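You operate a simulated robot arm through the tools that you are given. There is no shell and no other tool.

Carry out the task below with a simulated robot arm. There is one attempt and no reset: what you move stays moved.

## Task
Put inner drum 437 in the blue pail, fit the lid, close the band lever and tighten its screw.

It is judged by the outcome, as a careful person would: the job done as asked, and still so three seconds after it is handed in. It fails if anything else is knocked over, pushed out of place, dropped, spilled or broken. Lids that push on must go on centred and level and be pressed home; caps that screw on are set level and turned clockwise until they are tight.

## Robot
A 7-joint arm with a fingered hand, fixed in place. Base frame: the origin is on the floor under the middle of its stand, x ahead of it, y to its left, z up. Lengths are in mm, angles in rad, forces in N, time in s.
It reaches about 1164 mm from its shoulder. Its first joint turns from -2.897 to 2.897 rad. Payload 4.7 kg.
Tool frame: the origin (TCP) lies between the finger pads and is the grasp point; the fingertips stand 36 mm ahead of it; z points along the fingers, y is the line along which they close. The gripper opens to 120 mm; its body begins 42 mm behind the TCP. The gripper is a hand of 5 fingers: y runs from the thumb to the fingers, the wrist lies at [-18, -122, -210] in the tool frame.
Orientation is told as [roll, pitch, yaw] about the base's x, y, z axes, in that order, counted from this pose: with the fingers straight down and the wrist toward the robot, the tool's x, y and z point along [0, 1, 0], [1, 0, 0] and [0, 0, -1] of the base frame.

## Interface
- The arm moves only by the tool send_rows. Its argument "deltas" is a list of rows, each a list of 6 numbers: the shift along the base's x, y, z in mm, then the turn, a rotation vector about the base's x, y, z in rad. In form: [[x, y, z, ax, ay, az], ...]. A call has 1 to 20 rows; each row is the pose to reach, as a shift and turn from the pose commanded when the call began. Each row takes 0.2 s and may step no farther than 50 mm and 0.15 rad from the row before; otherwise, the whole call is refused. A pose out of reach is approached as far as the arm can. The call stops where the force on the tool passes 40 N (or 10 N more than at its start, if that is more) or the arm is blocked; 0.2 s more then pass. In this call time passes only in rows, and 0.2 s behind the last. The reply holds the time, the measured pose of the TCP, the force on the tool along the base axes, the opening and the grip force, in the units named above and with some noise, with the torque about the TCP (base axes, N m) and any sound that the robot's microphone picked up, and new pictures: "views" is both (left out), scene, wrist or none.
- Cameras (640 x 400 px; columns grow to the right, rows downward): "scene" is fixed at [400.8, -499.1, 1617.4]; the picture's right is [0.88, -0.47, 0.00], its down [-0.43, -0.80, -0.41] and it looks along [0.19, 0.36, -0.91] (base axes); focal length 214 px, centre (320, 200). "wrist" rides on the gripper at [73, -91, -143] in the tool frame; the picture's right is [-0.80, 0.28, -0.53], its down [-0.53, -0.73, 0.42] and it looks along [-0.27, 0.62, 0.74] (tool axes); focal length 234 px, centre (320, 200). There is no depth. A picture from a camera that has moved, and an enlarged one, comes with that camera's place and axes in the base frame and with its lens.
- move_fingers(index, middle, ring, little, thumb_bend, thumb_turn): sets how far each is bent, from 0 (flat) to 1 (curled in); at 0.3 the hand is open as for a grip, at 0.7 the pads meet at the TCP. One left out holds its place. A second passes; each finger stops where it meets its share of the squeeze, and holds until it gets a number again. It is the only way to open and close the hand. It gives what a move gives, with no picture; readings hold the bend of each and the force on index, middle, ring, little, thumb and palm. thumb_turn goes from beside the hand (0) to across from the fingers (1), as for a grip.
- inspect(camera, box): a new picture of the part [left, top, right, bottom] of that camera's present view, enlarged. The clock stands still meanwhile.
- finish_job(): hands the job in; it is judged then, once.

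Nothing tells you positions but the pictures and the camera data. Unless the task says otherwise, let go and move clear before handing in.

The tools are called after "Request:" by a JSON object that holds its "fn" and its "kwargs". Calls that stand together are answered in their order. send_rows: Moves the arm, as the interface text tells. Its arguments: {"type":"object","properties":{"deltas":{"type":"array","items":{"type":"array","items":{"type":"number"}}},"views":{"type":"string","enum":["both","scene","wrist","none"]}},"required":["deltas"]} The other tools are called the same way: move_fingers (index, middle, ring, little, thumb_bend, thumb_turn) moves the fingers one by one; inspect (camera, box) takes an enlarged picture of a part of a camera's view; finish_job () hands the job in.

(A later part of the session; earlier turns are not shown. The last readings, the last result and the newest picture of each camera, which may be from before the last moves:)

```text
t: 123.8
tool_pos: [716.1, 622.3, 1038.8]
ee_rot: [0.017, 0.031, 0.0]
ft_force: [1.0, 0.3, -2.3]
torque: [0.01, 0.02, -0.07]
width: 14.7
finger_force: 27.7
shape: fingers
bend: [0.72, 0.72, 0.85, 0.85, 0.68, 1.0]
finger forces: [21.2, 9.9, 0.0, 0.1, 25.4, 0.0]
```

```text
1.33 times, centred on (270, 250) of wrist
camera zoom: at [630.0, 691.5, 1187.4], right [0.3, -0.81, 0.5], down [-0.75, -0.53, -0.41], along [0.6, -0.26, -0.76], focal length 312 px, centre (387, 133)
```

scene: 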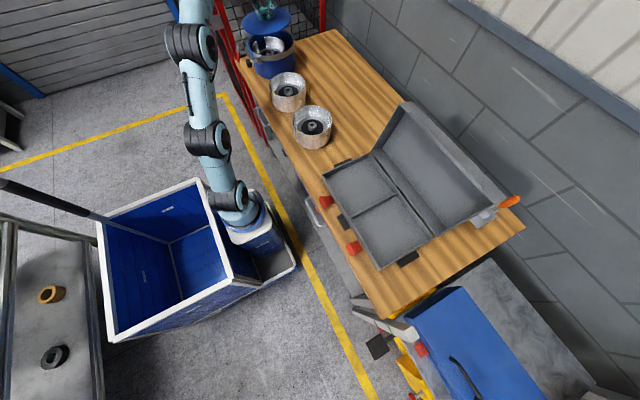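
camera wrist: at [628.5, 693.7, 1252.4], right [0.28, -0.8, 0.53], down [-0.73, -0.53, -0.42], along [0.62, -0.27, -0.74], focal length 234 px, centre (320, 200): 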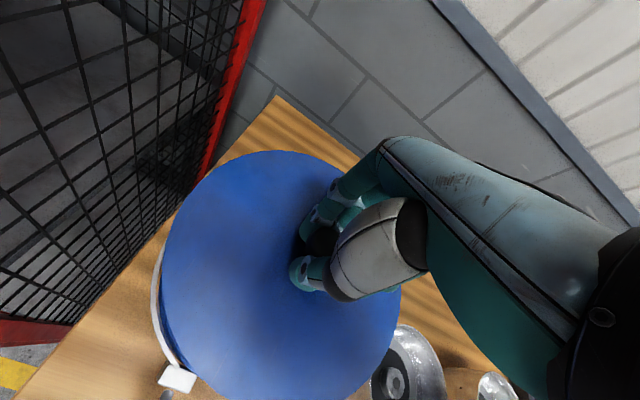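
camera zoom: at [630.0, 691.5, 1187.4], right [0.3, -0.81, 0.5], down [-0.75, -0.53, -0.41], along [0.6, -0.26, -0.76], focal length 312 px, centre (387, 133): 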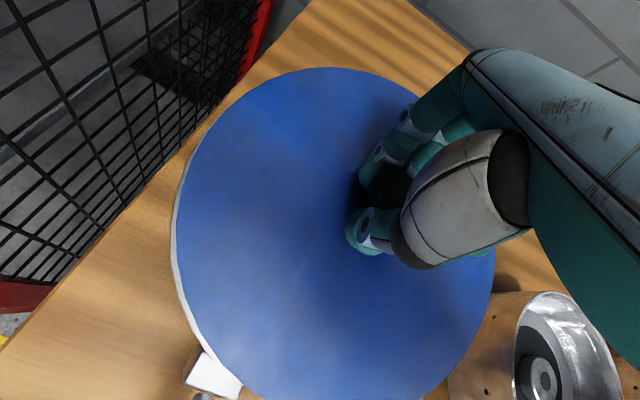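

Request:
{"fn": "send_rows", "kwargs": {"deltas": [[0, 0, -8, 0, 0, 0], [0, 0, -16, 0, 0, 0]], "views": "none"}}

Request:
{"fn": "inspect", "kwargs": {"camera": "scene", "box": [240, 15, 300, 65]}}

Request:
{"fn": "inspect", "kwargs": {"camera": "scene", "box": [240, 30, 272, 60]}}

Request:
{"fn": "inspect", "kwargs": {"camera": "scene", "box": [266, 25, 298, 55]}}

```text
t: 124.4
tool_pos: [717.1, 622.9, 1023.0]
ee_rot: [0.015, 0.033, 0.001]
ft_force: [0.7, -1.5, -1.3]
torque: [0.03, 0.06, 0.02]
width: 14.9
finger_force: 29.6
shape: fingers
bend: [0.72, 0.72, 0.85, 0.85, 0.68, 1.0]
finger forces: [21.9, 10.7, 0.0, 0.1, 26.5, 0.0]
```

```text
8.00 times, centred on (270, 40) of scene
camera zoom: at [400.8, -499.1, 1617.4], right [0.88, -0.47, 0.0], down [-0.43, -0.8, -0.41], along [0.19, 0.36, -0.91], focal length 1716 px, centre (720, 1480)
```

zoom: 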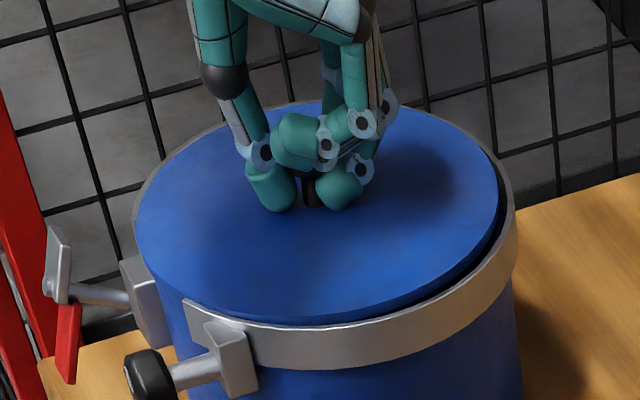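

```text
13.33 times, centred on (256, 45) of scene
camera zoom: at [400.8, -499.1, 1617.4], right [0.88, -0.47, 0.0], down [-0.43, -0.8, -0.41], along [0.19, 0.36, -0.91], focal length 2860 px, centre (1173, 2267)
```

zoom: 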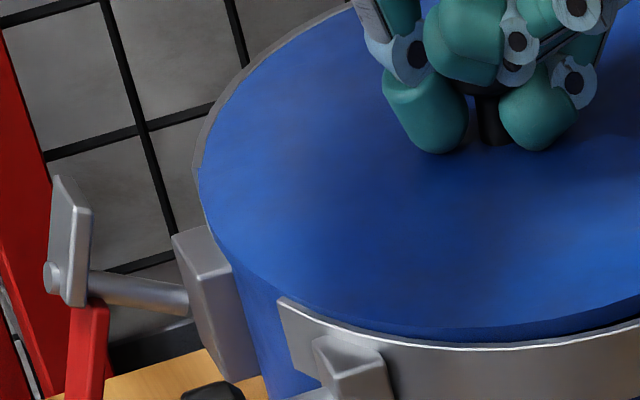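

```text
13.33 times, centred on (282, 40) of scene
camera zoom: at [400.8, -499.1, 1617.4], right [0.88, -0.47, 0.0], down [-0.43, -0.8, -0.41], along [0.19, 0.36, -0.91], focal length 2860 px, centre (827, 2333)
```

zoom: 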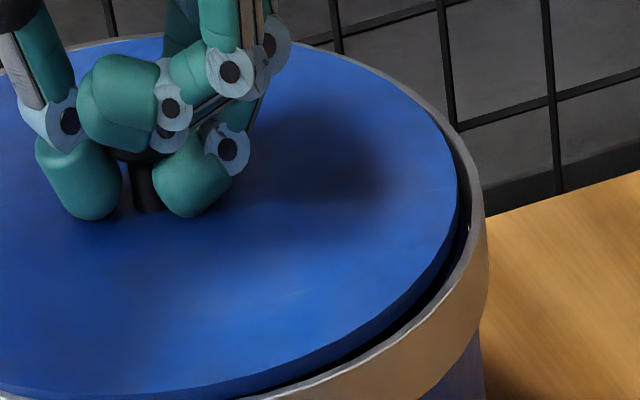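

The lid is just entering the band. It needs to go about 2 mm to the right (camera sense) and its left side raised slightly. I'll adjust and lower gently.

Request:
{"fn": "send_rows", "kwargs": {"deltas": [[1, -0.5, 2, 0.005, 0.01, 0], [2, -1, 2, 0.01, 0.02, 0]], "views": "none"}}

Request:
{"fn": "inspect", "kwargs": {"camera": "scene", "box": [240, 30, 272, 60]}}

Request:
{"fn": "inspect", "kwargs": {"camera": "scene", "box": [266, 25, 298, 55]}}

Request:
{"fn": "inspect", "kwargs": {"camera": "wrist", "box": [100, 140, 300, 400]}}

```text
t: 125.0
tool_pos: [718.6, 621.9, 1024.3]
ee_rot: [0.024, 0.053, 0.0]
ft_force: [0.9, -0.8, -2.6]
torque: [-0.02, 0.0, 0.0]
width: 14.8
finger_force: 28.8
shape: fingers
bend: [0.72, 0.72, 0.85, 0.85, 0.68, 1.0]
finger forces: [22.3, 10.1, 0.1, 0.1, 25.7, 0.0]
```

```text
13.33 times, centred on (256, 45) of scene
camera zoom: at [400.8, -499.1, 1617.4], right [0.88, -0.47, 0.0], down [-0.43, -0.8, -0.41], along [0.19, 0.36, -0.91], focal length 2860 px, centre (1173, 2267)
```

zoom: 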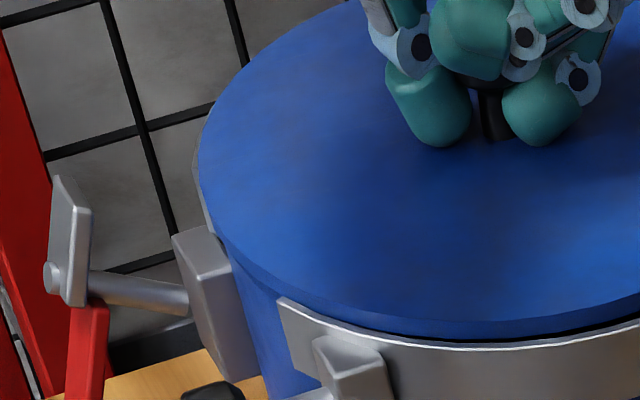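

```text
13.33 times, centred on (282, 40) of scene
camera zoom: at [400.8, -499.1, 1617.4], right [0.88, -0.47, 0.0], down [-0.43, -0.8, -0.41], along [0.19, 0.36, -0.91], focal length 2860 px, centre (827, 2333)
```

zoom: 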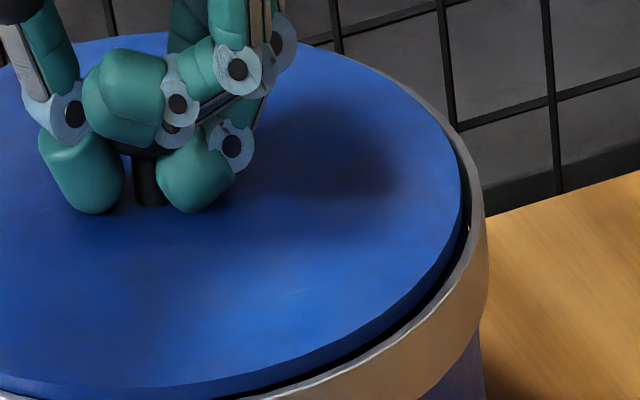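

```text
1.54 times, centred on (200, 270) of wrist
camera zoom: at [635.0, 689.6, 1175.2], right [0.31, -0.82, 0.49], down [-0.75, -0.52, -0.4], along [0.58, -0.25, -0.78], focal length 360 px, centre (505, 92)
```

zoom: 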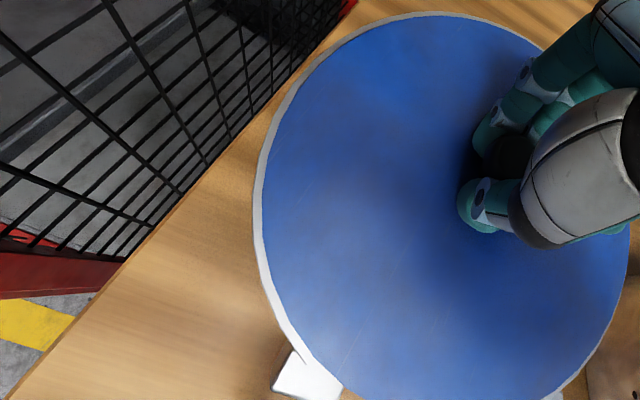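

Request:
{"fn": "send_rows", "kwargs": {"deltas": [[0, 0, -2, 0, 0, 0], [0, 0, -4, 0, 0, 0]], "views": "none"}}

Request:
{"fn": "inspect", "kwargs": {"camera": "scene", "box": [240, 30, 272, 60]}}

Request:
{"fn": "inspect", "kwargs": {"camera": "scene", "box": [266, 25, 298, 55]}}

Request:
{"fn": "inspect", "kwargs": {"camera": "wrist", "box": [100, 140, 300, 400]}}

```text
t: 125.6
tool_pos: [718.6, 622.0, 1019.7]
ee_rot: [0.026, 0.054, 0.0]
ft_force: [0.1, -0.6, -2.6]
torque: [0.03, 0.0, 0.01]
width: 15.0
finger_force: 29.0
shape: fingers
bend: [0.72, 0.72, 0.85, 0.85, 0.68, 1.0]
finger forces: [22.4, 10.7, 0.0, 0.0, 25.9, 0.0]
```

```text
13.33 times, centred on (256, 45) of scene
camera zoom: at [400.8, -499.1, 1617.4], right [0.88, -0.47, 0.0], down [-0.43, -0.8, -0.41], along [0.19, 0.36, -0.91], focal length 2860 px, centre (1173, 2267)
```

zoom: 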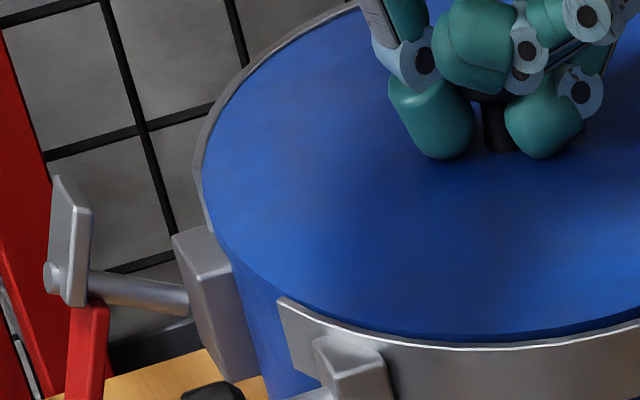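

```text
13.33 times, centred on (282, 40) of scene
camera zoom: at [400.8, -499.1, 1617.4], right [0.88, -0.47, 0.0], down [-0.43, -0.8, -0.41], along [0.19, 0.36, -0.91], focal length 2860 px, centre (827, 2333)
```

zoom: 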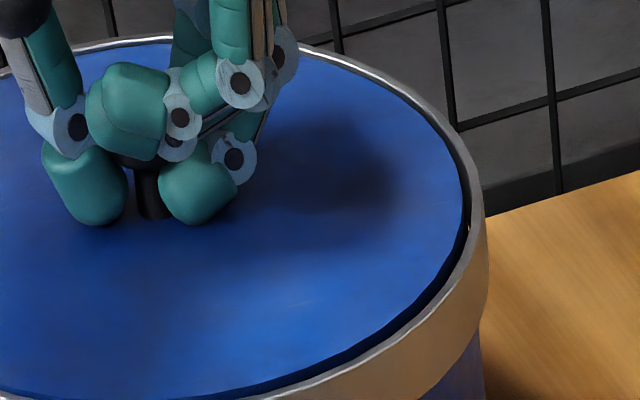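

```text
1.54 times, centred on (200, 270) of wrist
camera zoom: at [635.1, 689.7, 1171.0], right [0.31, -0.82, 0.49], down [-0.75, -0.52, -0.4], along [0.58, -0.25, -0.78], focal length 360 px, centre (505, 92)
```

zoom: 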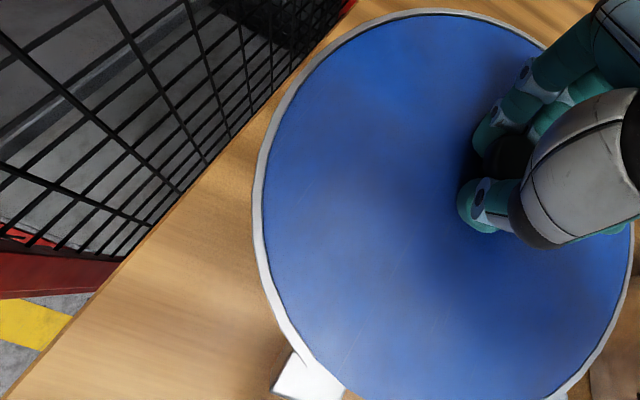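

The lid is inside the band, well centred and level. I'll continue lowering in small steps until it seats.

Request:
{"fn": "send_rows", "kwargs": {"deltas": [[0, 0, -1.5, 0, 0, 0], [0, 0, -3, 0, 0, 0]], "views": "none"}}

Request:
{"fn": "send_rows", "kwargs": {"deltas": [[0, 0, -1.5, 0, 0, 0], [0, 0, -3, 0, 0, 0]], "views": "none"}}

Request:
{"fn": "inspect", "kwargs": {"camera": "scene", "box": [240, 15, 300, 65]}}

Request:
{"fn": "inspect", "kwargs": {"camera": "wrist", "box": [100, 140, 300, 400]}}

```text
t: 126.2
tool_pos: [719.0, 621.4, 1018.7]
ee_rot: [0.026, 0.052, -0.001]
ft_force: [1.8, -1.8, 3.4]
torque: [0.16, 0.16, -0.02]
width: 14.6
finger_force: 33.2
shape: fingers
bend: [0.72, 0.72, 0.85, 0.85, 0.68, 1.0]
finger forces: [23.1, 12.7, 0.0, 0.1, 30.2, 0.1]
```

```text
t: 126.8
tool_pos: [718.2, 621.6, 1018.5]
ee_rot: [0.03, 0.048, -0.001]
ft_force: [3.5, -3.1, 21.5]
torque: [0.21, 0.21, 0.03]
width: 14.3
finger_force: 39.6
shape: fingers
bend: [0.72, 0.72, 0.85, 0.85, 0.69, 1.0]
finger forces: [28.6, 11.9, 0.0, 0.0, 38.4, 0.1]
```

```text
8.00 times, centred on (270, 40) of scene
camera zoom: at [400.8, -499.1, 1617.4], right [0.88, -0.47, 0.0], down [-0.43, -0.8, -0.41], along [0.19, 0.36, -0.91], focal length 1716 px, centre (720, 1480)
```

zoom: 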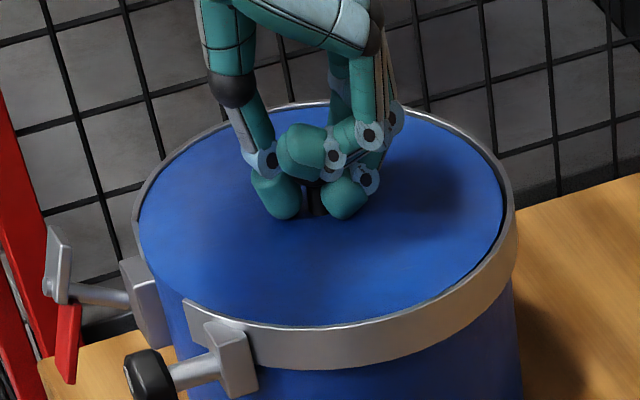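

```text
1.54 times, centred on (200, 270) of wrist
camera zoom: at [634.6, 688.3, 1169.0], right [0.3, -0.82, 0.49], down [-0.75, -0.52, -0.4], along [0.58, -0.24, -0.77], focal length 360 px, centre (505, 92)
```

zoom: 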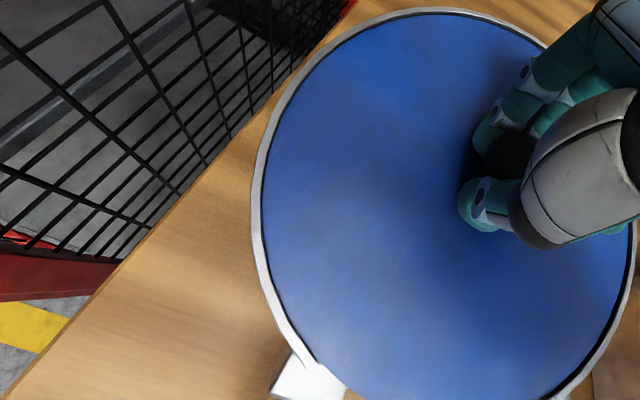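

The lid is seated on the rim with about 21 N. I'll press a bit more to see whether it moves home or clicks.

Request:
{"fn": "send_rows", "kwargs": {"deltas": [[0, 0, -1, 0, 0, 0], [0, 0, -2.5, 0, 0, 0]], "views": "none"}}

Request:
{"fn": "inspect", "kwargs": {"camera": "scene", "box": [240, 30, 272, 60]}}

Request:
{"fn": "inspect", "kwargs": {"camera": "scene", "box": [266, 25, 298, 55]}}

```text
t: 127.5
tool_pos: [718.2, 621.9, 1018.4]
ee_rot: [0.035, 0.046, 0.0]
ft_force: [0.8, -4.1, 5.8]
torque: [0.06, 0.38, 0.0]
width: 14.4
finger_force: 34.6
shape: fingers
bend: [0.72, 0.72, 0.85, 0.85, 0.69, 1.0]
finger forces: [20.0, 12.6, 0.1, 0.1, 35.1, 0.1]
stopped in row 2: the force on the tool passed its limit at 41 N (the readings are from after the stop); the commanded pose is now the measured one
```

```text
13.33 times, centred on (256, 45) of scene
camera zoom: at [400.8, -499.1, 1617.4], right [0.88, -0.47, 0.0], down [-0.43, -0.8, -0.41], along [0.19, 0.36, -0.91], focal length 2860 px, centre (1173, 2267)
```

zoom: 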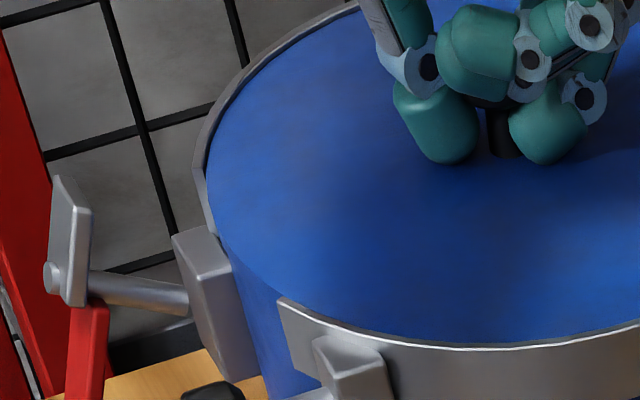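

```text
13.33 times, centred on (282, 40) of scene
camera zoom: at [400.8, -499.1, 1617.4], right [0.88, -0.47, 0.0], down [-0.43, -0.8, -0.41], along [0.19, 0.36, -0.91], focal length 2860 px, centre (827, 2333)
```

zoom: 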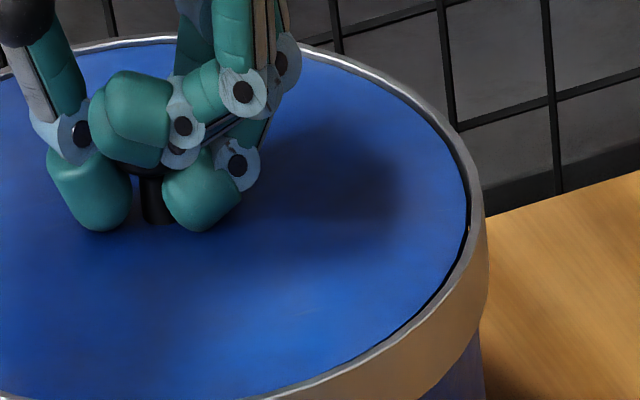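

The lid is home: level, centred, no further travel at 41 N. I'll release the knob gradually, rising a little as the fingertips extend.

Request:
{"fn": "move_fingers", "kwargs": {"index": 0.69, "middle": 0.69, "thumb_bend": 0.65}}

Request:
{"fn": "send_rows", "kwargs": {"deltas": [[0, 0, 2, 0, 0, 0]], "views": "none"}}

Request:
{"fn": "move_fingers", "kwargs": {"index": 0.65, "middle": 0.65, "thumb_bend": 0.61}}

Request:
{"fn": "send_rows", "kwargs": {"deltas": [[0, 0, 2, 0, 0, 0]], "views": "none"}}

Request:
{"fn": "move_fingers", "kwargs": {"index": 0.6, "middle": 0.6, "thumb_bend": 0.57}}

```text
t: 128.5
tool_pos: [718.7, 621.9, 1020.0]
ee_rot: [0.036, 0.043, 0.001]
ft_force: [10.7, 4.8, 24.8]
torque: [0.24, -0.53, -0.08]
width: 18.2
finger_force: 24.0
shape: fingers
bend: [0.65, 0.69, 0.85, 0.85, 0.64, 1.0]
finger forces: [40.8, 5.0, 0.0, 0.0, 2.3, 0.0]
```

```text
t: 128.9
tool_pos: [719.6, 621.5, 1020.4]
ee_rot: [0.034, 0.045, 0.002]
ft_force: [11.2, 4.6, 21.5]
torque: [0.29, -0.48, -0.02]
width: 18.6
finger_force: 23.0
shape: fingers
bend: [0.65, 0.69, 0.85, 0.85, 0.64, 1.0]
finger forces: [39.8, 4.6, 0.0, 0.0, 2.1, 0.0]
```

```text
t: 129.9
tool_pos: [718.4, 622.6, 1021.1]
ee_rot: [0.033, 0.046, 0.001]
ft_force: [5.5, 3.8, 22.5]
torque: [0.19, -0.29, 0.0]
width: 22.1
finger_force: 19.3
shape: fingers
bend: [0.65, 0.66, 0.85, 0.85, 0.61, 1.0]
finger forces: [36.5, 3.1, 0.0, 0.1, 0.1, 0.1]
```

```text
t: 130.3
tool_pos: [718.3, 621.2, 1020.4]
ee_rot: [0.029, 0.048, -0.001]
ft_force: [4.4, 2.6, 15.7]
torque: [0.11, -0.16, -0.02]
width: 22.5
finger_force: 16.0
shape: fingers
bend: [0.65, 0.66, 0.85, 0.85, 0.61, 1.0]
finger forces: [30.1, 2.5, 0.0, 0.1, 0.0, 0.0]
```

```text
t: 131.3
tool_pos: [718.7, 622.7, 1020.4]
ee_rot: [0.032, 0.047, 0.001]
ft_force: [-4.2, 0.8, 10.9]
torque: [0.03, -0.01, 0.03]
width: 32.5
finger_force: 8.0
shape: fingers
bend: [0.64, 0.62, 0.85, 0.85, 0.56, 1.0]
finger forces: [10.7, 3.7, 0.1, 0.0, 0.0, 0.0]
```

Request:
{"fn": "send_rows", "kwargs": {"deltas": [[0, 0, 3, 0, 0, 0]], "views": "none"}}

Request:
{"fn": "move_fingers", "kwargs": {"index": 0.54, "middle": 0.54, "thumb_bend": 0.52}}

Request:
{"fn": "send_rows", "kwargs": {"deltas": [[0, 0, 5, 0, 0, 0], [0, 0, 12, 0, 0, 0]], "views": "none"}}

Request:
{"fn": "inspect", "kwargs": {"camera": "scene", "box": [240, 15, 300, 65]}}

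Request:
{"fn": "inspect", "kwargs": {"camera": "wrist", "box": [100, 140, 360, 400]}}

```text
t: 131.7
tool_pos: [719.6, 622.5, 1021.5]
ee_rot: [0.029, 0.049, 0.0]
ft_force: [-0.2, 0.6, 1.6]
torque: [0.0, 0.0, -0.03]
width: 37.1
finger_force: 0.6
shape: fingers
bend: [0.61, 0.61, 0.85, 0.85, 0.56, 1.0]
finger forces: [0.8, 1.5, 0.0, 0.0, 0.1, 0.0]
```

```text
t: 132.7
tool_pos: [717.9, 622.3, 1024.4]
ee_rot: [0.032, 0.046, 0.0]
ft_force: [-1.0, 0.2, 1.4]
torque: [-0.04, -0.03, -0.02]
width: 53.3
finger_force: 1.3
shape: fingers
bend: [0.54, 0.55, 0.85, 0.85, 0.52, 1.0]
finger forces: [0.1, 1.7, 0.1, 0.0, 0.0, 0.0]
```

```text
t: 133.3
tool_pos: [720.4, 622.1, 1037.1]
ee_rot: [0.033, 0.048, 0.0]
ft_force: [-0.4, -0.2, 0.5]
torque: [0.02, 0.05, 0.02]
width: 53.3
finger_force: 0.0
shape: fingers
bend: [0.54, 0.54, 0.85, 0.85, 0.52, 1.0]
finger forces: [0.1, 0.0, 0.0, 0.1, 0.1, 0.1]
```

```text
8.00 times, centred on (270, 40) of scene
camera zoom: at [400.8, -499.1, 1617.4], right [0.88, -0.47, 0.0], down [-0.43, -0.8, -0.41], along [0.19, 0.36, -0.91], focal length 1716 px, centre (720, 1480)
```

zoom: 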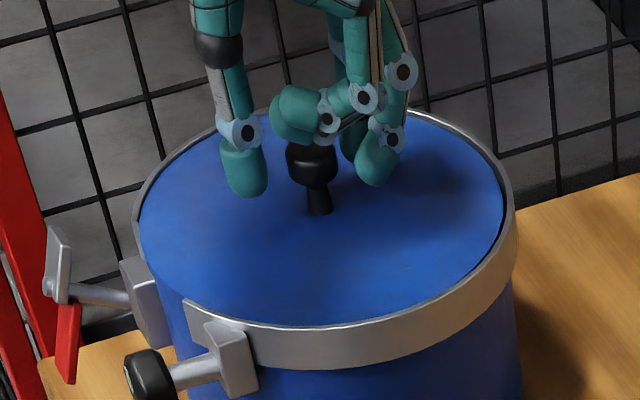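

```text
1.54 times, centred on (230, 270) of wrist
camera zoom: at [635.0, 688.9, 1187.1], right [0.3, -0.82, 0.49], down [-0.75, -0.52, -0.41], along [0.59, -0.24, -0.77], focal length 360 px, centre (458, 92)
```

zoom: 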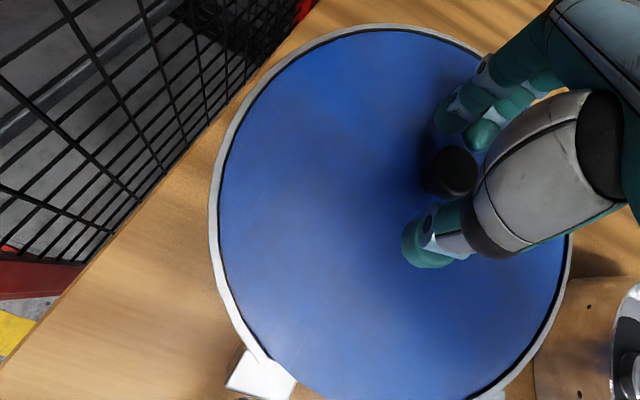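

The lid is released and sits level inside the band. Next I'll raise the hand and look closely at the lever and screw.

Request:
{"fn": "send_rows", "kwargs": {"deltas": [[0, 0, 30, 0, 0, 0], [0, 0, 70, -0.03, -0.048, 0], [-30, -30, 85, -0.03, -0.048, 0], [-60, -60, 85, -0.03, -0.048, 0], [-90, -90, 80, -0.03, -0.048, 0], [-120, -120, 70, -0.03, -0.048, 0], [-150, -148, 60, -0.03, -0.048, 0]], "views": "both"}}

Request:
{"fn": "inspect", "kwargs": {"camera": "wrist", "box": [60, 100, 320, 320]}}

Request:
{"fn": "inspect", "kwargs": {"camera": "wrist", "box": [100, 150, 240, 290]}}

```text
t: 134.9
tool_pos: [567.2, 474.6, 1094.5]
ee_rot: [-0.002, -0.002, 0.0]
ft_force: [0.8, 0.7, -1.0]
torque: [0.01, -0.03, 0.0]
width: 53.4
finger_force: 0.1
shape: fingers
bend: [0.54, 0.54, 0.85, 0.85, 0.52, 1.0]
finger forces: [0.1, 0.1, 0.0, 0.0, 0.0, 0.0]
camera wrist: at [476.3, 545.3, 1239.1], right [0.28, -0.8, 0.53], down [-0.73, -0.53, -0.43], along [0.62, -0.27, -0.74], focal length 234 px, centre (320, 200)
```

scene: 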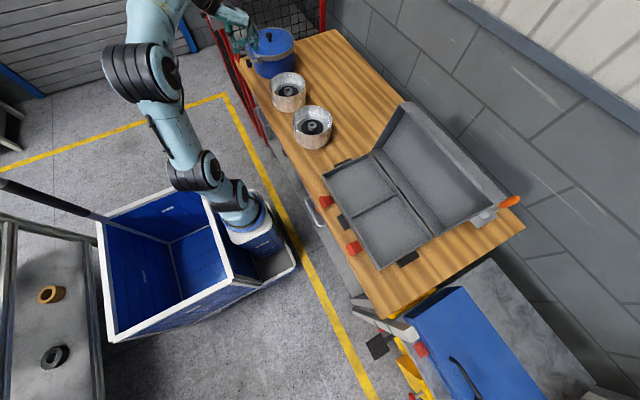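
wrist: 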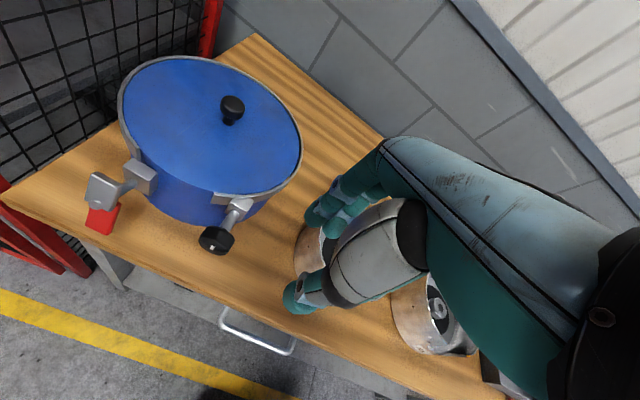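

```text
1.82 times, centred on (190, 210) of wrist
camera zoom: at [476.3, 545.3, 1239.1], right [0.28, -0.8, 0.53], down [-0.73, -0.53, -0.43], along [0.62, -0.27, -0.74], focal length 426 px, centre (556, 182)
```

zoom: 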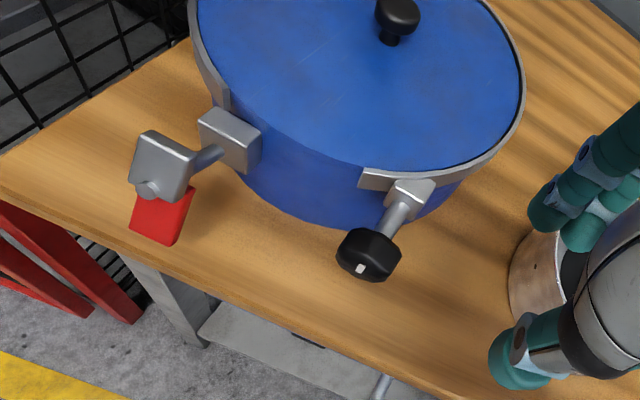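

```text
2.86 times, centred on (170, 220) of wrist
camera zoom: at [476.3, 545.3, 1239.1], right [0.28, -0.8, 0.53], down [-0.73, -0.53, -0.43], along [0.62, -0.27, -0.74], focal length 669 px, centre (749, 143)
```

zoom: 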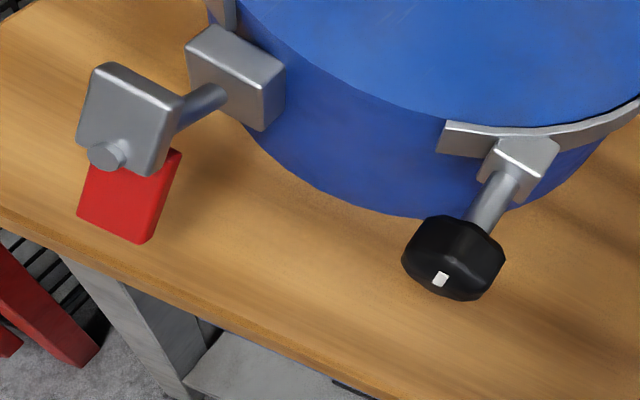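

I'll zoom on the mechanism from the scene camera as well, to triangulate the lever and screw.

Request:
{"fn": "inspect", "kwargs": {"camera": "scene", "box": [238, 36, 272, 68]}}

Request:
{"fn": "inspect", "kwargs": {"camera": "wrist", "box": [80, 150, 170, 250]}}

Request:
{"fn": "inspect", "kwargs": {"camera": "wrist", "box": [180, 170, 270, 270]}}

```text
12.50 times, centred on (255, 52) of scene
camera zoom: at [400.8, -499.1, 1617.4], right [0.88, -0.47, 0.0], down [-0.43, -0.8, -0.41], along [0.19, 0.36, -0.91], focal length 2681 px, centre (1132, 2050)
```

zoom: 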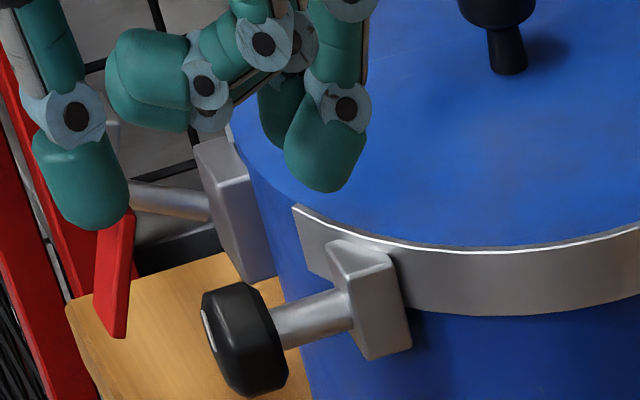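

```text
4.00 times, centred on (125, 200) of wrist
camera zoom: at [476.3, 545.3, 1239.1], right [0.28, -0.8, 0.53], down [-0.73, -0.53, -0.43], along [0.62, -0.27, -0.74], focal length 937 px, centre (1100, 200)
```

zoom: 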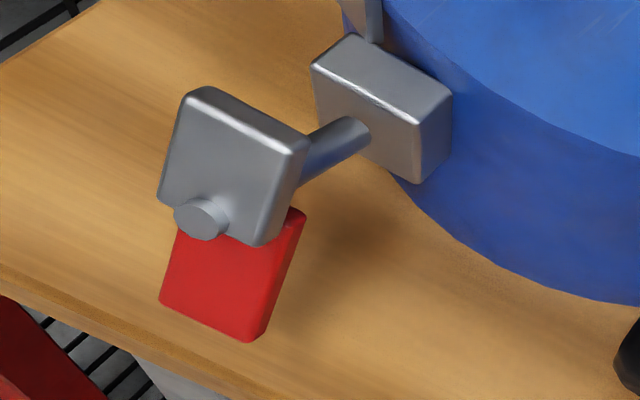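

```text
4.00 times, centred on (225, 220) of wrist
camera zoom: at [476.3, 545.3, 1239.1], right [0.28, -0.8, 0.53], down [-0.73, -0.53, -0.43], along [0.62, -0.27, -0.74], focal length 937 px, centre (700, 120)
```

zoom: 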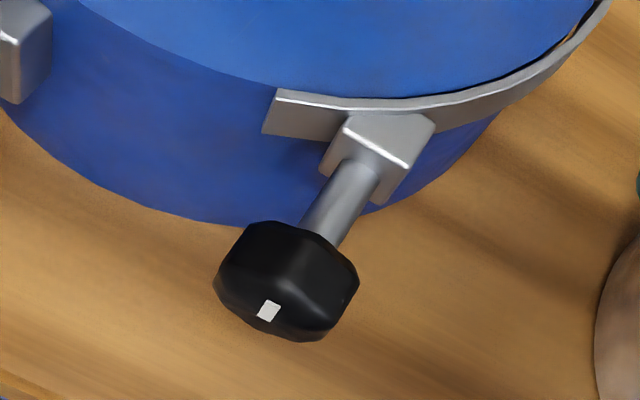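

I believe the lever assembly (rod, plate and red grip) pivots about a horizontal axis at its bracket, currently raised about 24°. I want a clearer side-on view, so I'll reposition the wrist camera.

Request:
{"fn": "send_rows", "kwargs": {"deltas": [[-25, 10, 5, 0, -0.13, 0], [-50, 20, 5, 0, -0.26, 0], [-75, 35, -5, 0, -0.4, 0], [-96, 47, -30, 0, -0.53, 0]], "views": "both"}}

Request:
{"fn": "inspect", "kwargs": {"camera": "wrist", "box": [80, 100, 300, 300]}}

Request:
{"fn": "inspect", "kwargs": {"camera": "wrist", "box": [120, 130, 240, 260]}}

```text
t: 135.9
tool_pos: [473.5, 520.6, 1067.2]
ee_rot: [0.004, -0.534, -0.002]
ft_force: [0.6, -0.8, 0.7]
torque: [0.01, 0.02, 0.04]
width: 53.5
finger_force: 0.1
shape: fingers
bend: [0.54, 0.54, 0.85, 0.85, 0.52, 1.0]
finger forces: [0.0, 0.0, 0.0, 0.0, 0.0, 0.1]
camera wrist: at [321.1, 592.0, 1144.6], right [-0.03, -0.81, 0.59], down [-0.42, -0.53, -0.74], along [0.91, -0.27, -0.32], focal length 234 px, centre (320, 200)
```

scene: 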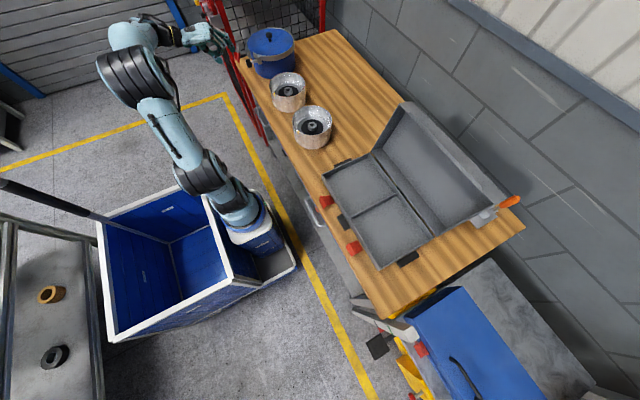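
wrist: 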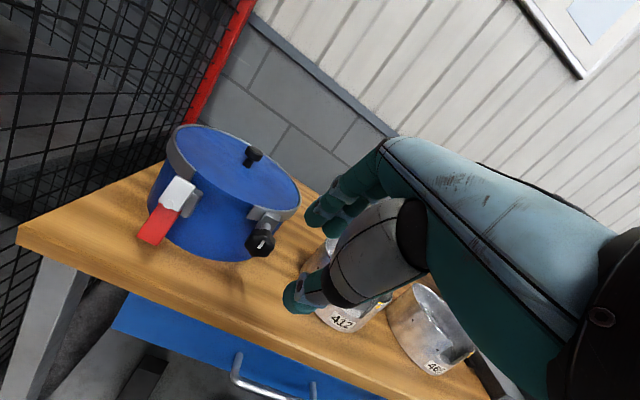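

```text
2.00 times, centred on (190, 200) of wrist
camera zoom: at [321.1, 592.0, 1144.6], right [-0.03, -0.81, 0.59], down [-0.42, -0.53, -0.74], along [0.91, -0.27, -0.32], focal length 468 px, centre (580, 200)
```

zoom: 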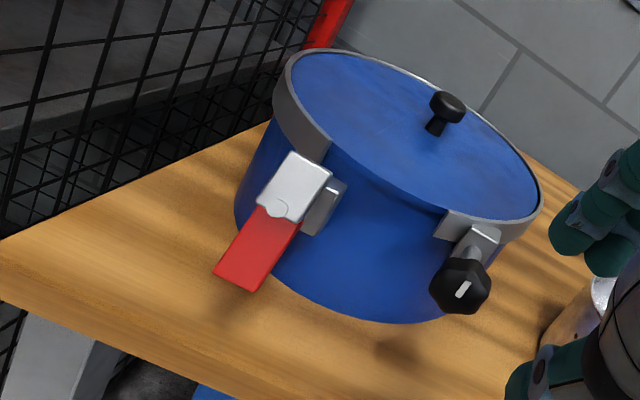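

```text
3.08 times, centred on (180, 195) of wrist
camera zoom: at [321.1, 592.0, 1144.6], right [-0.03, -0.81, 0.59], down [-0.42, -0.53, -0.74], along [0.91, -0.27, -0.32], focal length 720 px, centre (751, 215)
```

zoom: 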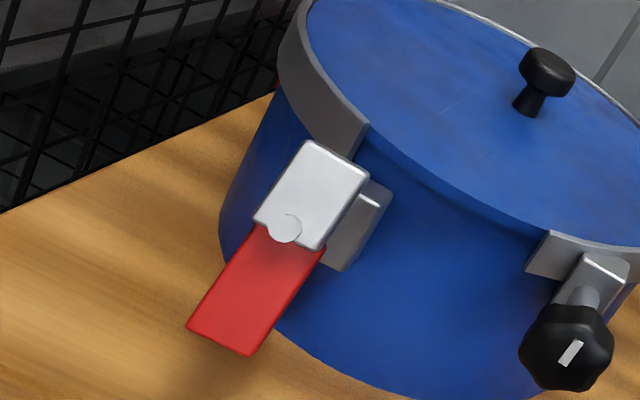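

The frontal view shows the lever plate and red grip in one vertical line with a pivot cap between them. I'll test how it moves by pushing gently on the red grip with the index fingertip, starting from the −y side.

Request:
{"fn": "move_fingers", "kwargs": {"index": 0.4, "middle": 1.0, "ring": 1.0, "little": 1.0, "thumb_bend": 0.65}}

Request:
{"fn": "send_rows", "kwargs": {"deltas": [[-5, 25, -20, 0, 0, 0], [-5, 50, -45, 0, 0, 0], [-5, 75, -75, 0, 0, 0], [-5, 84, -105, 0, 0, 0]], "views": "wrist"}}

Request:
{"fn": "inspect", "kwargs": {"camera": "scene", "box": [225, 25, 285, 75]}}

Request:
{"fn": "inspect", "kwargs": {"camera": "wrist", "box": [180, 80, 440, 300]}}

```text
t: 136.9
tool_pos: [472.9, 521.7, 1065.9]
ee_rot: [0.002, -0.53, 0.0]
ft_force: [-0.3, 0.6, 0.0]
torque: [0.04, -0.02, 0.02]
width: 55.8
finger_force: 0.0
shape: fingers
bend: [0.4, 1.0, 1.0, 1.0, 0.65, 1.0]
finger forces: [0.0, 0.1, 0.0, 0.0, 0.1, 0.0]
```

```text
t: 137.9
tool_pos: [469.1, 603.8, 962.1]
ee_rot: [0.002, -0.53, 0.0]
ft_force: [-0.3, -1.1, 0.4]
torque: [0.01, 0.03, 0.01]
width: 55.6
finger_force: 0.0
shape: fingers
bend: [0.4, 1.0, 1.0, 1.0, 0.65, 1.0]
finger forces: [0.0, 0.0, 0.0, 0.0, 0.0, 0.0]
camera wrist: at [317.2, 675.6, 1040.3], right [-0.02, -0.81, 0.59], down [-0.42, -0.53, -0.74], along [0.91, -0.26, -0.32], focal length 234 px, centre (320, 200)
```

wrist: 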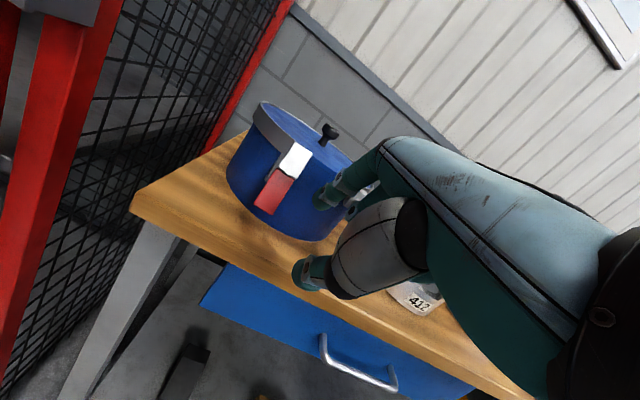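

```text
8.00 times, centred on (255, 50) of scene
camera zoom: at [400.8, -499.1, 1617.4], right [0.88, -0.47, 0.0], down [-0.43, -0.8, -0.41], along [0.19, 0.36, -0.91], focal length 1716 px, centre (840, 1400)
```

zoom: 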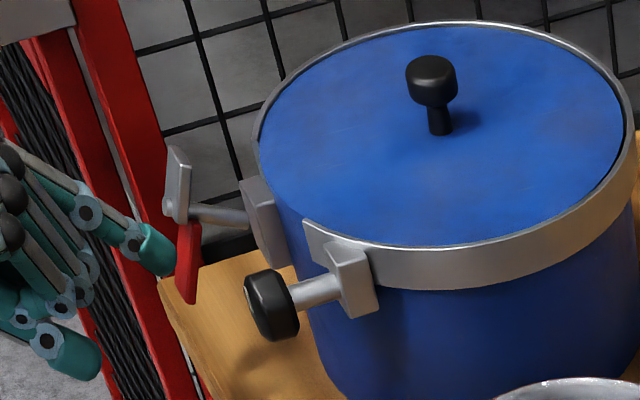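

```text
1.82 times, centred on (310, 190) of wrist
camera zoom: at [317.2, 675.6, 1040.3], right [-0.02, -0.81, 0.59], down [-0.42, -0.53, -0.74], along [0.91, -0.26, -0.32], focal length 426 px, centre (338, 218)
```

zoom: 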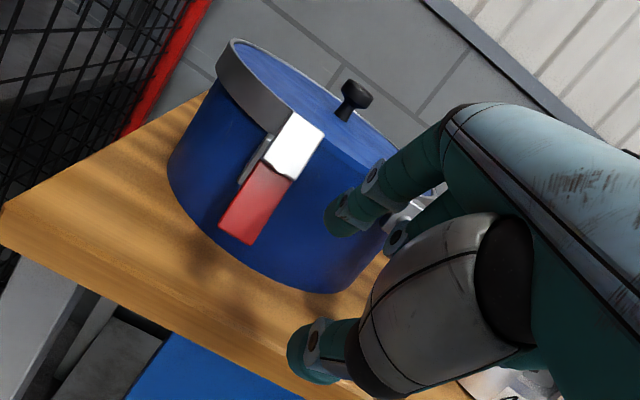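

Request:
{"fn": "send_rows", "kwargs": {"deltas": [[10, 0, -15, 0, 0, 0], [22, 0, -26, 0, 0, 0], [22, 6, -26, 0, 0, 0]], "views": "none"}}

Request:
{"fn": "inspect", "kwargs": {"camera": "scene", "box": [225, 25, 285, 75]}}

Request:
{"fn": "inspect", "kwargs": {"camera": "wrist", "box": [180, 80, 440, 300]}}

```text
t: 138.7
tool_pos: [490.1, 610.6, 935.4]
ee_rot: [0.0, -0.53, 0.0]
ft_force: [-0.2, 0.0, -0.2]
torque: [-0.02, -0.01, -0.02]
width: 55.9
finger_force: 0.0
shape: fingers
bend: [0.4, 1.0, 1.0, 1.0, 0.65, 1.0]
finger forces: [0.0, 0.0, 0.1, 0.0, 0.0, 0.0]
```

```text
8.00 times, centred on (255, 50) of scene
camera zoom: at [400.8, -499.1, 1617.4], right [0.88, -0.47, 0.0], down [-0.43, -0.8, -0.41], along [0.19, 0.36, -0.91], focal length 1716 px, centre (840, 1400)
```

zoom: 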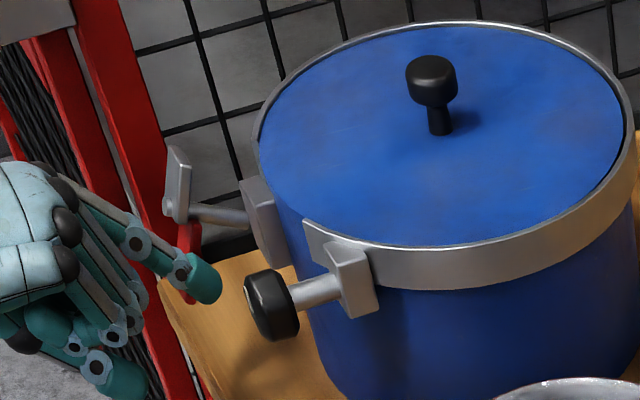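

```text
1.82 times, centred on (310, 190) of wrist
camera zoom: at [338.6, 682.1, 1013.2], right [-0.02, -0.8, 0.59], down [-0.42, -0.53, -0.74], along [0.91, -0.27, -0.32], focal length 426 px, centre (338, 218)
```

zoom: 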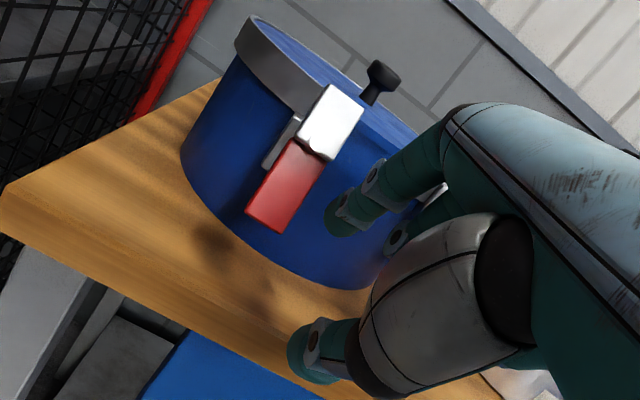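

Request:
{"fn": "send_rows", "kwargs": {"deltas": [[0, 3, 0, 0, 0, 0], [0, 6, 0, 0, 0, 0], [0, 9, 0, 0, 0, 0]], "views": "none"}}

Request:
{"fn": "send_rows", "kwargs": {"deltas": [[0, 3, 0, 0, 0, 0], [0, 6, 0, 0, 0, 0]], "views": "none"}}

Request:
{"fn": "inspect", "kwargs": {"camera": "scene", "box": [225, 25, 285, 75]}}

Request:
{"fn": "inspect", "kwargs": {"camera": "wrist", "box": [180, 80, 440, 300]}}

```text
t: 139.5
tool_pos: [490.8, 620.6, 935.0]
ee_rot: [0.001, -0.529, -0.001]
ft_force: [-0.4, 1.0, 0.5]
torque: [0.02, 0.01, -0.03]
width: 55.7
finger_force: 0.0
shape: fingers
bend: [0.4, 1.0, 1.0, 1.0, 0.65, 1.0]
finger forces: [0.0, 0.0, 0.0, 0.0, 0.1, 0.0]
```

```text
t: 140.1
tool_pos: [490.0, 625.0, 933.7]
ee_rot: [0.002, -0.531, 0.001]
ft_force: [0.0, 0.7, 0.2]
torque: [0.01, 0.0, 0.0]
width: 55.7
finger_force: 0.1
shape: fingers
bend: [0.4, 1.0, 1.0, 1.0, 0.65, 1.0]
finger forces: [0.0, 0.1, 0.0, 0.0, 0.0, 0.1]
```

```text
8.00 times, centred on (255, 50) of scene
camera zoom: at [400.8, -499.1, 1617.4], right [0.88, -0.47, 0.0], down [-0.43, -0.8, -0.41], along [0.19, 0.36, -0.91], focal length 1716 px, centre (840, 1400)
```

zoom: 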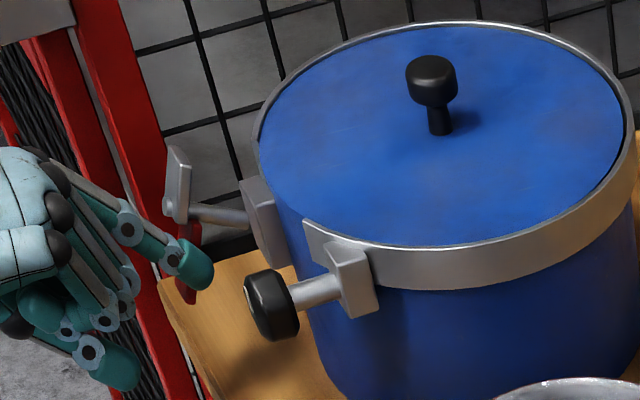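

```text
1.82 times, centred on (310, 190) of wrist
camera zoom: at [338.6, 697.1, 1013.3], right [-0.02, -0.8, 0.59], down [-0.42, -0.53, -0.74], along [0.91, -0.27, -0.32], focal length 426 px, centre (338, 218)
```

zoom: 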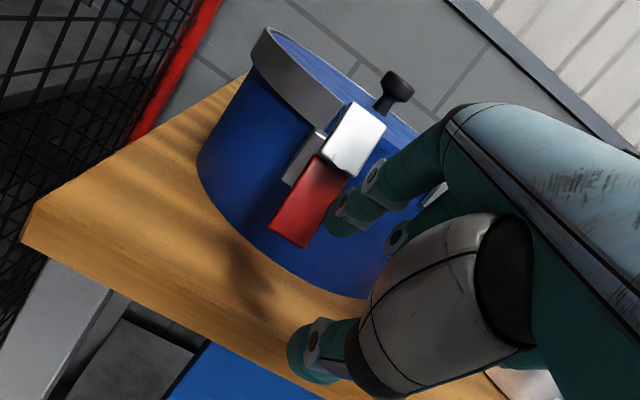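

Request:
{"fn": "send_rows", "kwargs": {"deltas": [[0, 3, 0, 0, 0, 0], [0, 6, 0, 0, 0, 0]], "views": "none"}}

Request:
{"fn": "send_rows", "kwargs": {"deltas": [[0, 3, 0, 0, 0, 0], [0, 6, 0, 0, 0, 0]], "views": "none"}}

Request:
{"fn": "inspect", "kwargs": {"camera": "scene", "box": [225, 25, 285, 75]}}

Request:
{"fn": "inspect", "kwargs": {"camera": "wrist", "box": [180, 80, 440, 300]}}

```text
t: 140.7
tool_pos: [491.1, 630.4, 935.0]
ee_rot: [-0.001, -0.531, 0.0]
ft_force: [-1.1, -6.1, 0.8]
torque: [0.03, -0.03, -0.4]
width: 55.1
finger_force: 2.9
shape: fingers
bend: [0.4, 1.0, 1.0, 1.0, 0.65, 1.0]
finger forces: [6.3, 0.0, 0.0, 0.1, 0.0, 0.0]
```

```text
t: 141.3
tool_pos: [490.7, 637.5, 935.9]
ee_rot: [0.0, -0.531, -0.004]
ft_force: [-1.4, -19.4, -1.6]
torque: [0.02, 0.02, -1.16]
width: 54.5
finger_force: 9.5
shape: fingers
bend: [0.4, 1.0, 1.0, 1.0, 0.65, 1.0]
finger forces: [19.6, 0.0, 0.0, 0.0, 0.0, 0.0]
```

```text
8.00 times, centred on (255, 50) of scene
camera zoom: at [400.8, -499.1, 1617.4], right [0.88, -0.47, 0.0], down [-0.43, -0.8, -0.41], along [0.19, 0.36, -0.91], focal length 1716 px, centre (840, 1400)
```

zoom: 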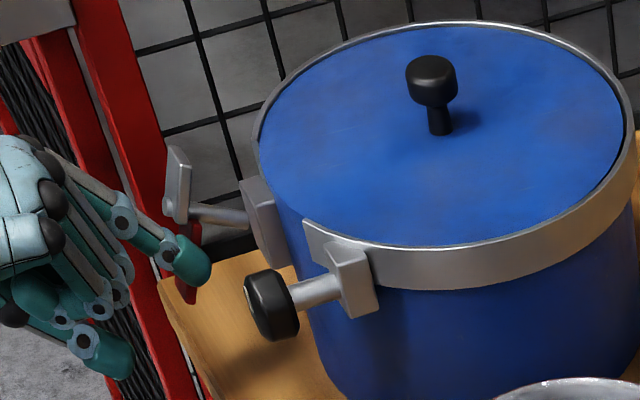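

```text
1.82 times, centred on (310, 190) of wrist
camera zoom: at [339.1, 709.0, 1013.5], right [-0.03, -0.8, 0.59], down [-0.42, -0.53, -0.74], along [0.91, -0.27, -0.32], focal length 426 px, centre (338, 218)
```

zoom: 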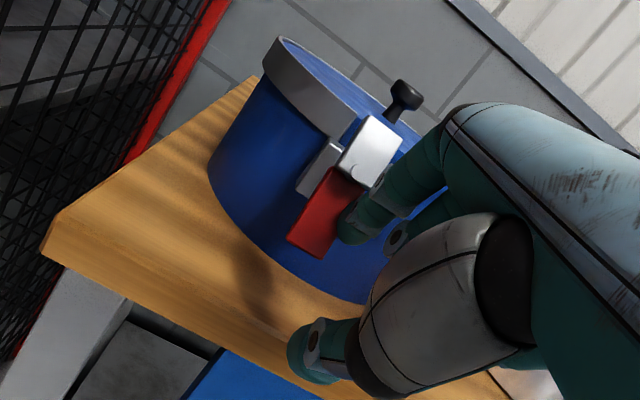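

The grip didn't rotate with a 19 N sideways (+y) push. I'll back off and try pushing it inward (+x) from the outside face.

Request:
{"fn": "send_rows", "kwargs": {"deltas": [[0, -6, 0, 0, 0, 0], [0, -15, 0, 0, 0, 0], [-20, -15, 0, 0, 0, 0], [-42, -15, -2, 0, 0, 0], [-42, 0, -5, 0, 0, 0], [-42, 4, -8, 0, 0, 0]], "views": "none"}}

Request:
{"fn": "inspect", "kwargs": {"camera": "scene", "box": [225, 25, 285, 75]}}

Request:
{"fn": "inspect", "kwargs": {"camera": "wrist", "box": [180, 80, 440, 300]}}

```text
t: 142.7
tool_pos: [447.9, 641.4, 926.8]
ee_rot: [0.002, -0.531, 0.002]
ft_force: [0.1, 0.0, -0.4]
torque: [-0.01, 0.0, -0.03]
width: 56.1
finger_force: 0.1
shape: fingers
bend: [0.4, 1.0, 1.0, 1.0, 0.65, 1.0]
finger forces: [0.0, 0.0, 0.0, 0.0, 0.1, 0.0]
```

```text
8.00 times, centred on (255, 50) of scene
camera zoom: at [400.8, -499.1, 1617.4], right [0.88, -0.47, 0.0], down [-0.43, -0.8, -0.41], along [0.19, 0.36, -0.91], focal length 1716 px, centre (840, 1400)
```

zoom: 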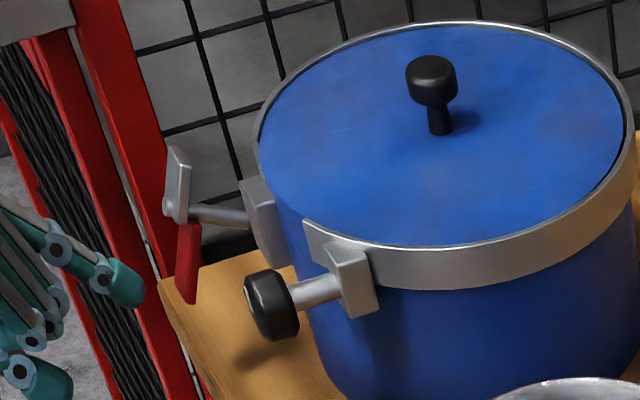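

```text
1.82 times, centred on (310, 190) of wrist
camera zoom: at [296.4, 713.0, 1005.2], right [-0.02, -0.8, 0.59], down [-0.42, -0.53, -0.74], along [0.91, -0.27, -0.32], focal length 426 px, centre (338, 218)
```

zoom: 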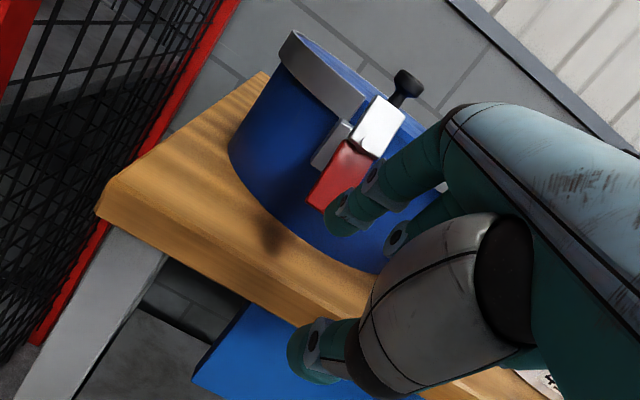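

Request:
{"fn": "send_rows", "kwargs": {"deltas": [[10, 0, 0, 0, 0, 0], [20, 0, 0, 0, 0, 0], [26, 0, 0, 0, 0, 0]], "views": "none"}}

Request:
{"fn": "send_rows", "kwargs": {"deltas": [[3, 0, 0, 0, 0, 0], [7, 0, 0, 0, 0, 0]], "views": "none"}}

Request:
{"fn": "inspect", "kwargs": {"camera": "scene", "box": [225, 25, 285, 75]}}

```text
t: 143.5
tool_pos: [473.7, 641.9, 927.3]
ee_rot: [0.002, -0.529, 0.001]
ft_force: [-0.7, -0.6, 0.3]
torque: [0.04, -0.05, -0.03]
width: 55.8
finger_force: 0.8
shape: fingers
bend: [0.4, 1.0, 1.0, 1.0, 0.65, 1.0]
finger forces: [1.3, 0.0, 0.1, 0.1, 0.1, 0.0]
```

```text
t: 144.1
tool_pos: [479.1, 642.7, 930.8]
ee_rot: [0.006, -0.531, 0.001]
ft_force: [-19.1, -2.1, 16.1]
torque: [0.18, -1.0, 0.14]
width: 50.2
finger_force: 12.5
shape: fingers
bend: [0.44, 1.0, 1.0, 1.0, 0.65, 1.0]
finger forces: [24.5, 0.0, 0.1, 0.0, 0.1, 0.0]
```

```text
8.00 times, centred on (255, 50) of scene
camera zoom: at [400.8, -499.1, 1617.4], right [0.88, -0.47, 0.0], down [-0.43, -0.8, -0.41], along [0.19, 0.36, -0.91], focal length 1716 px, centre (840, 1400)
```

zoom: 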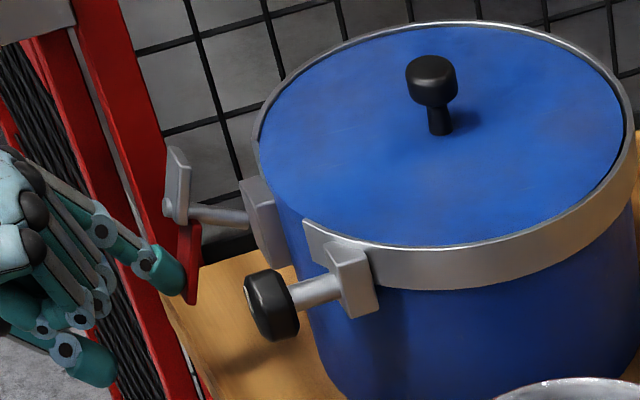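

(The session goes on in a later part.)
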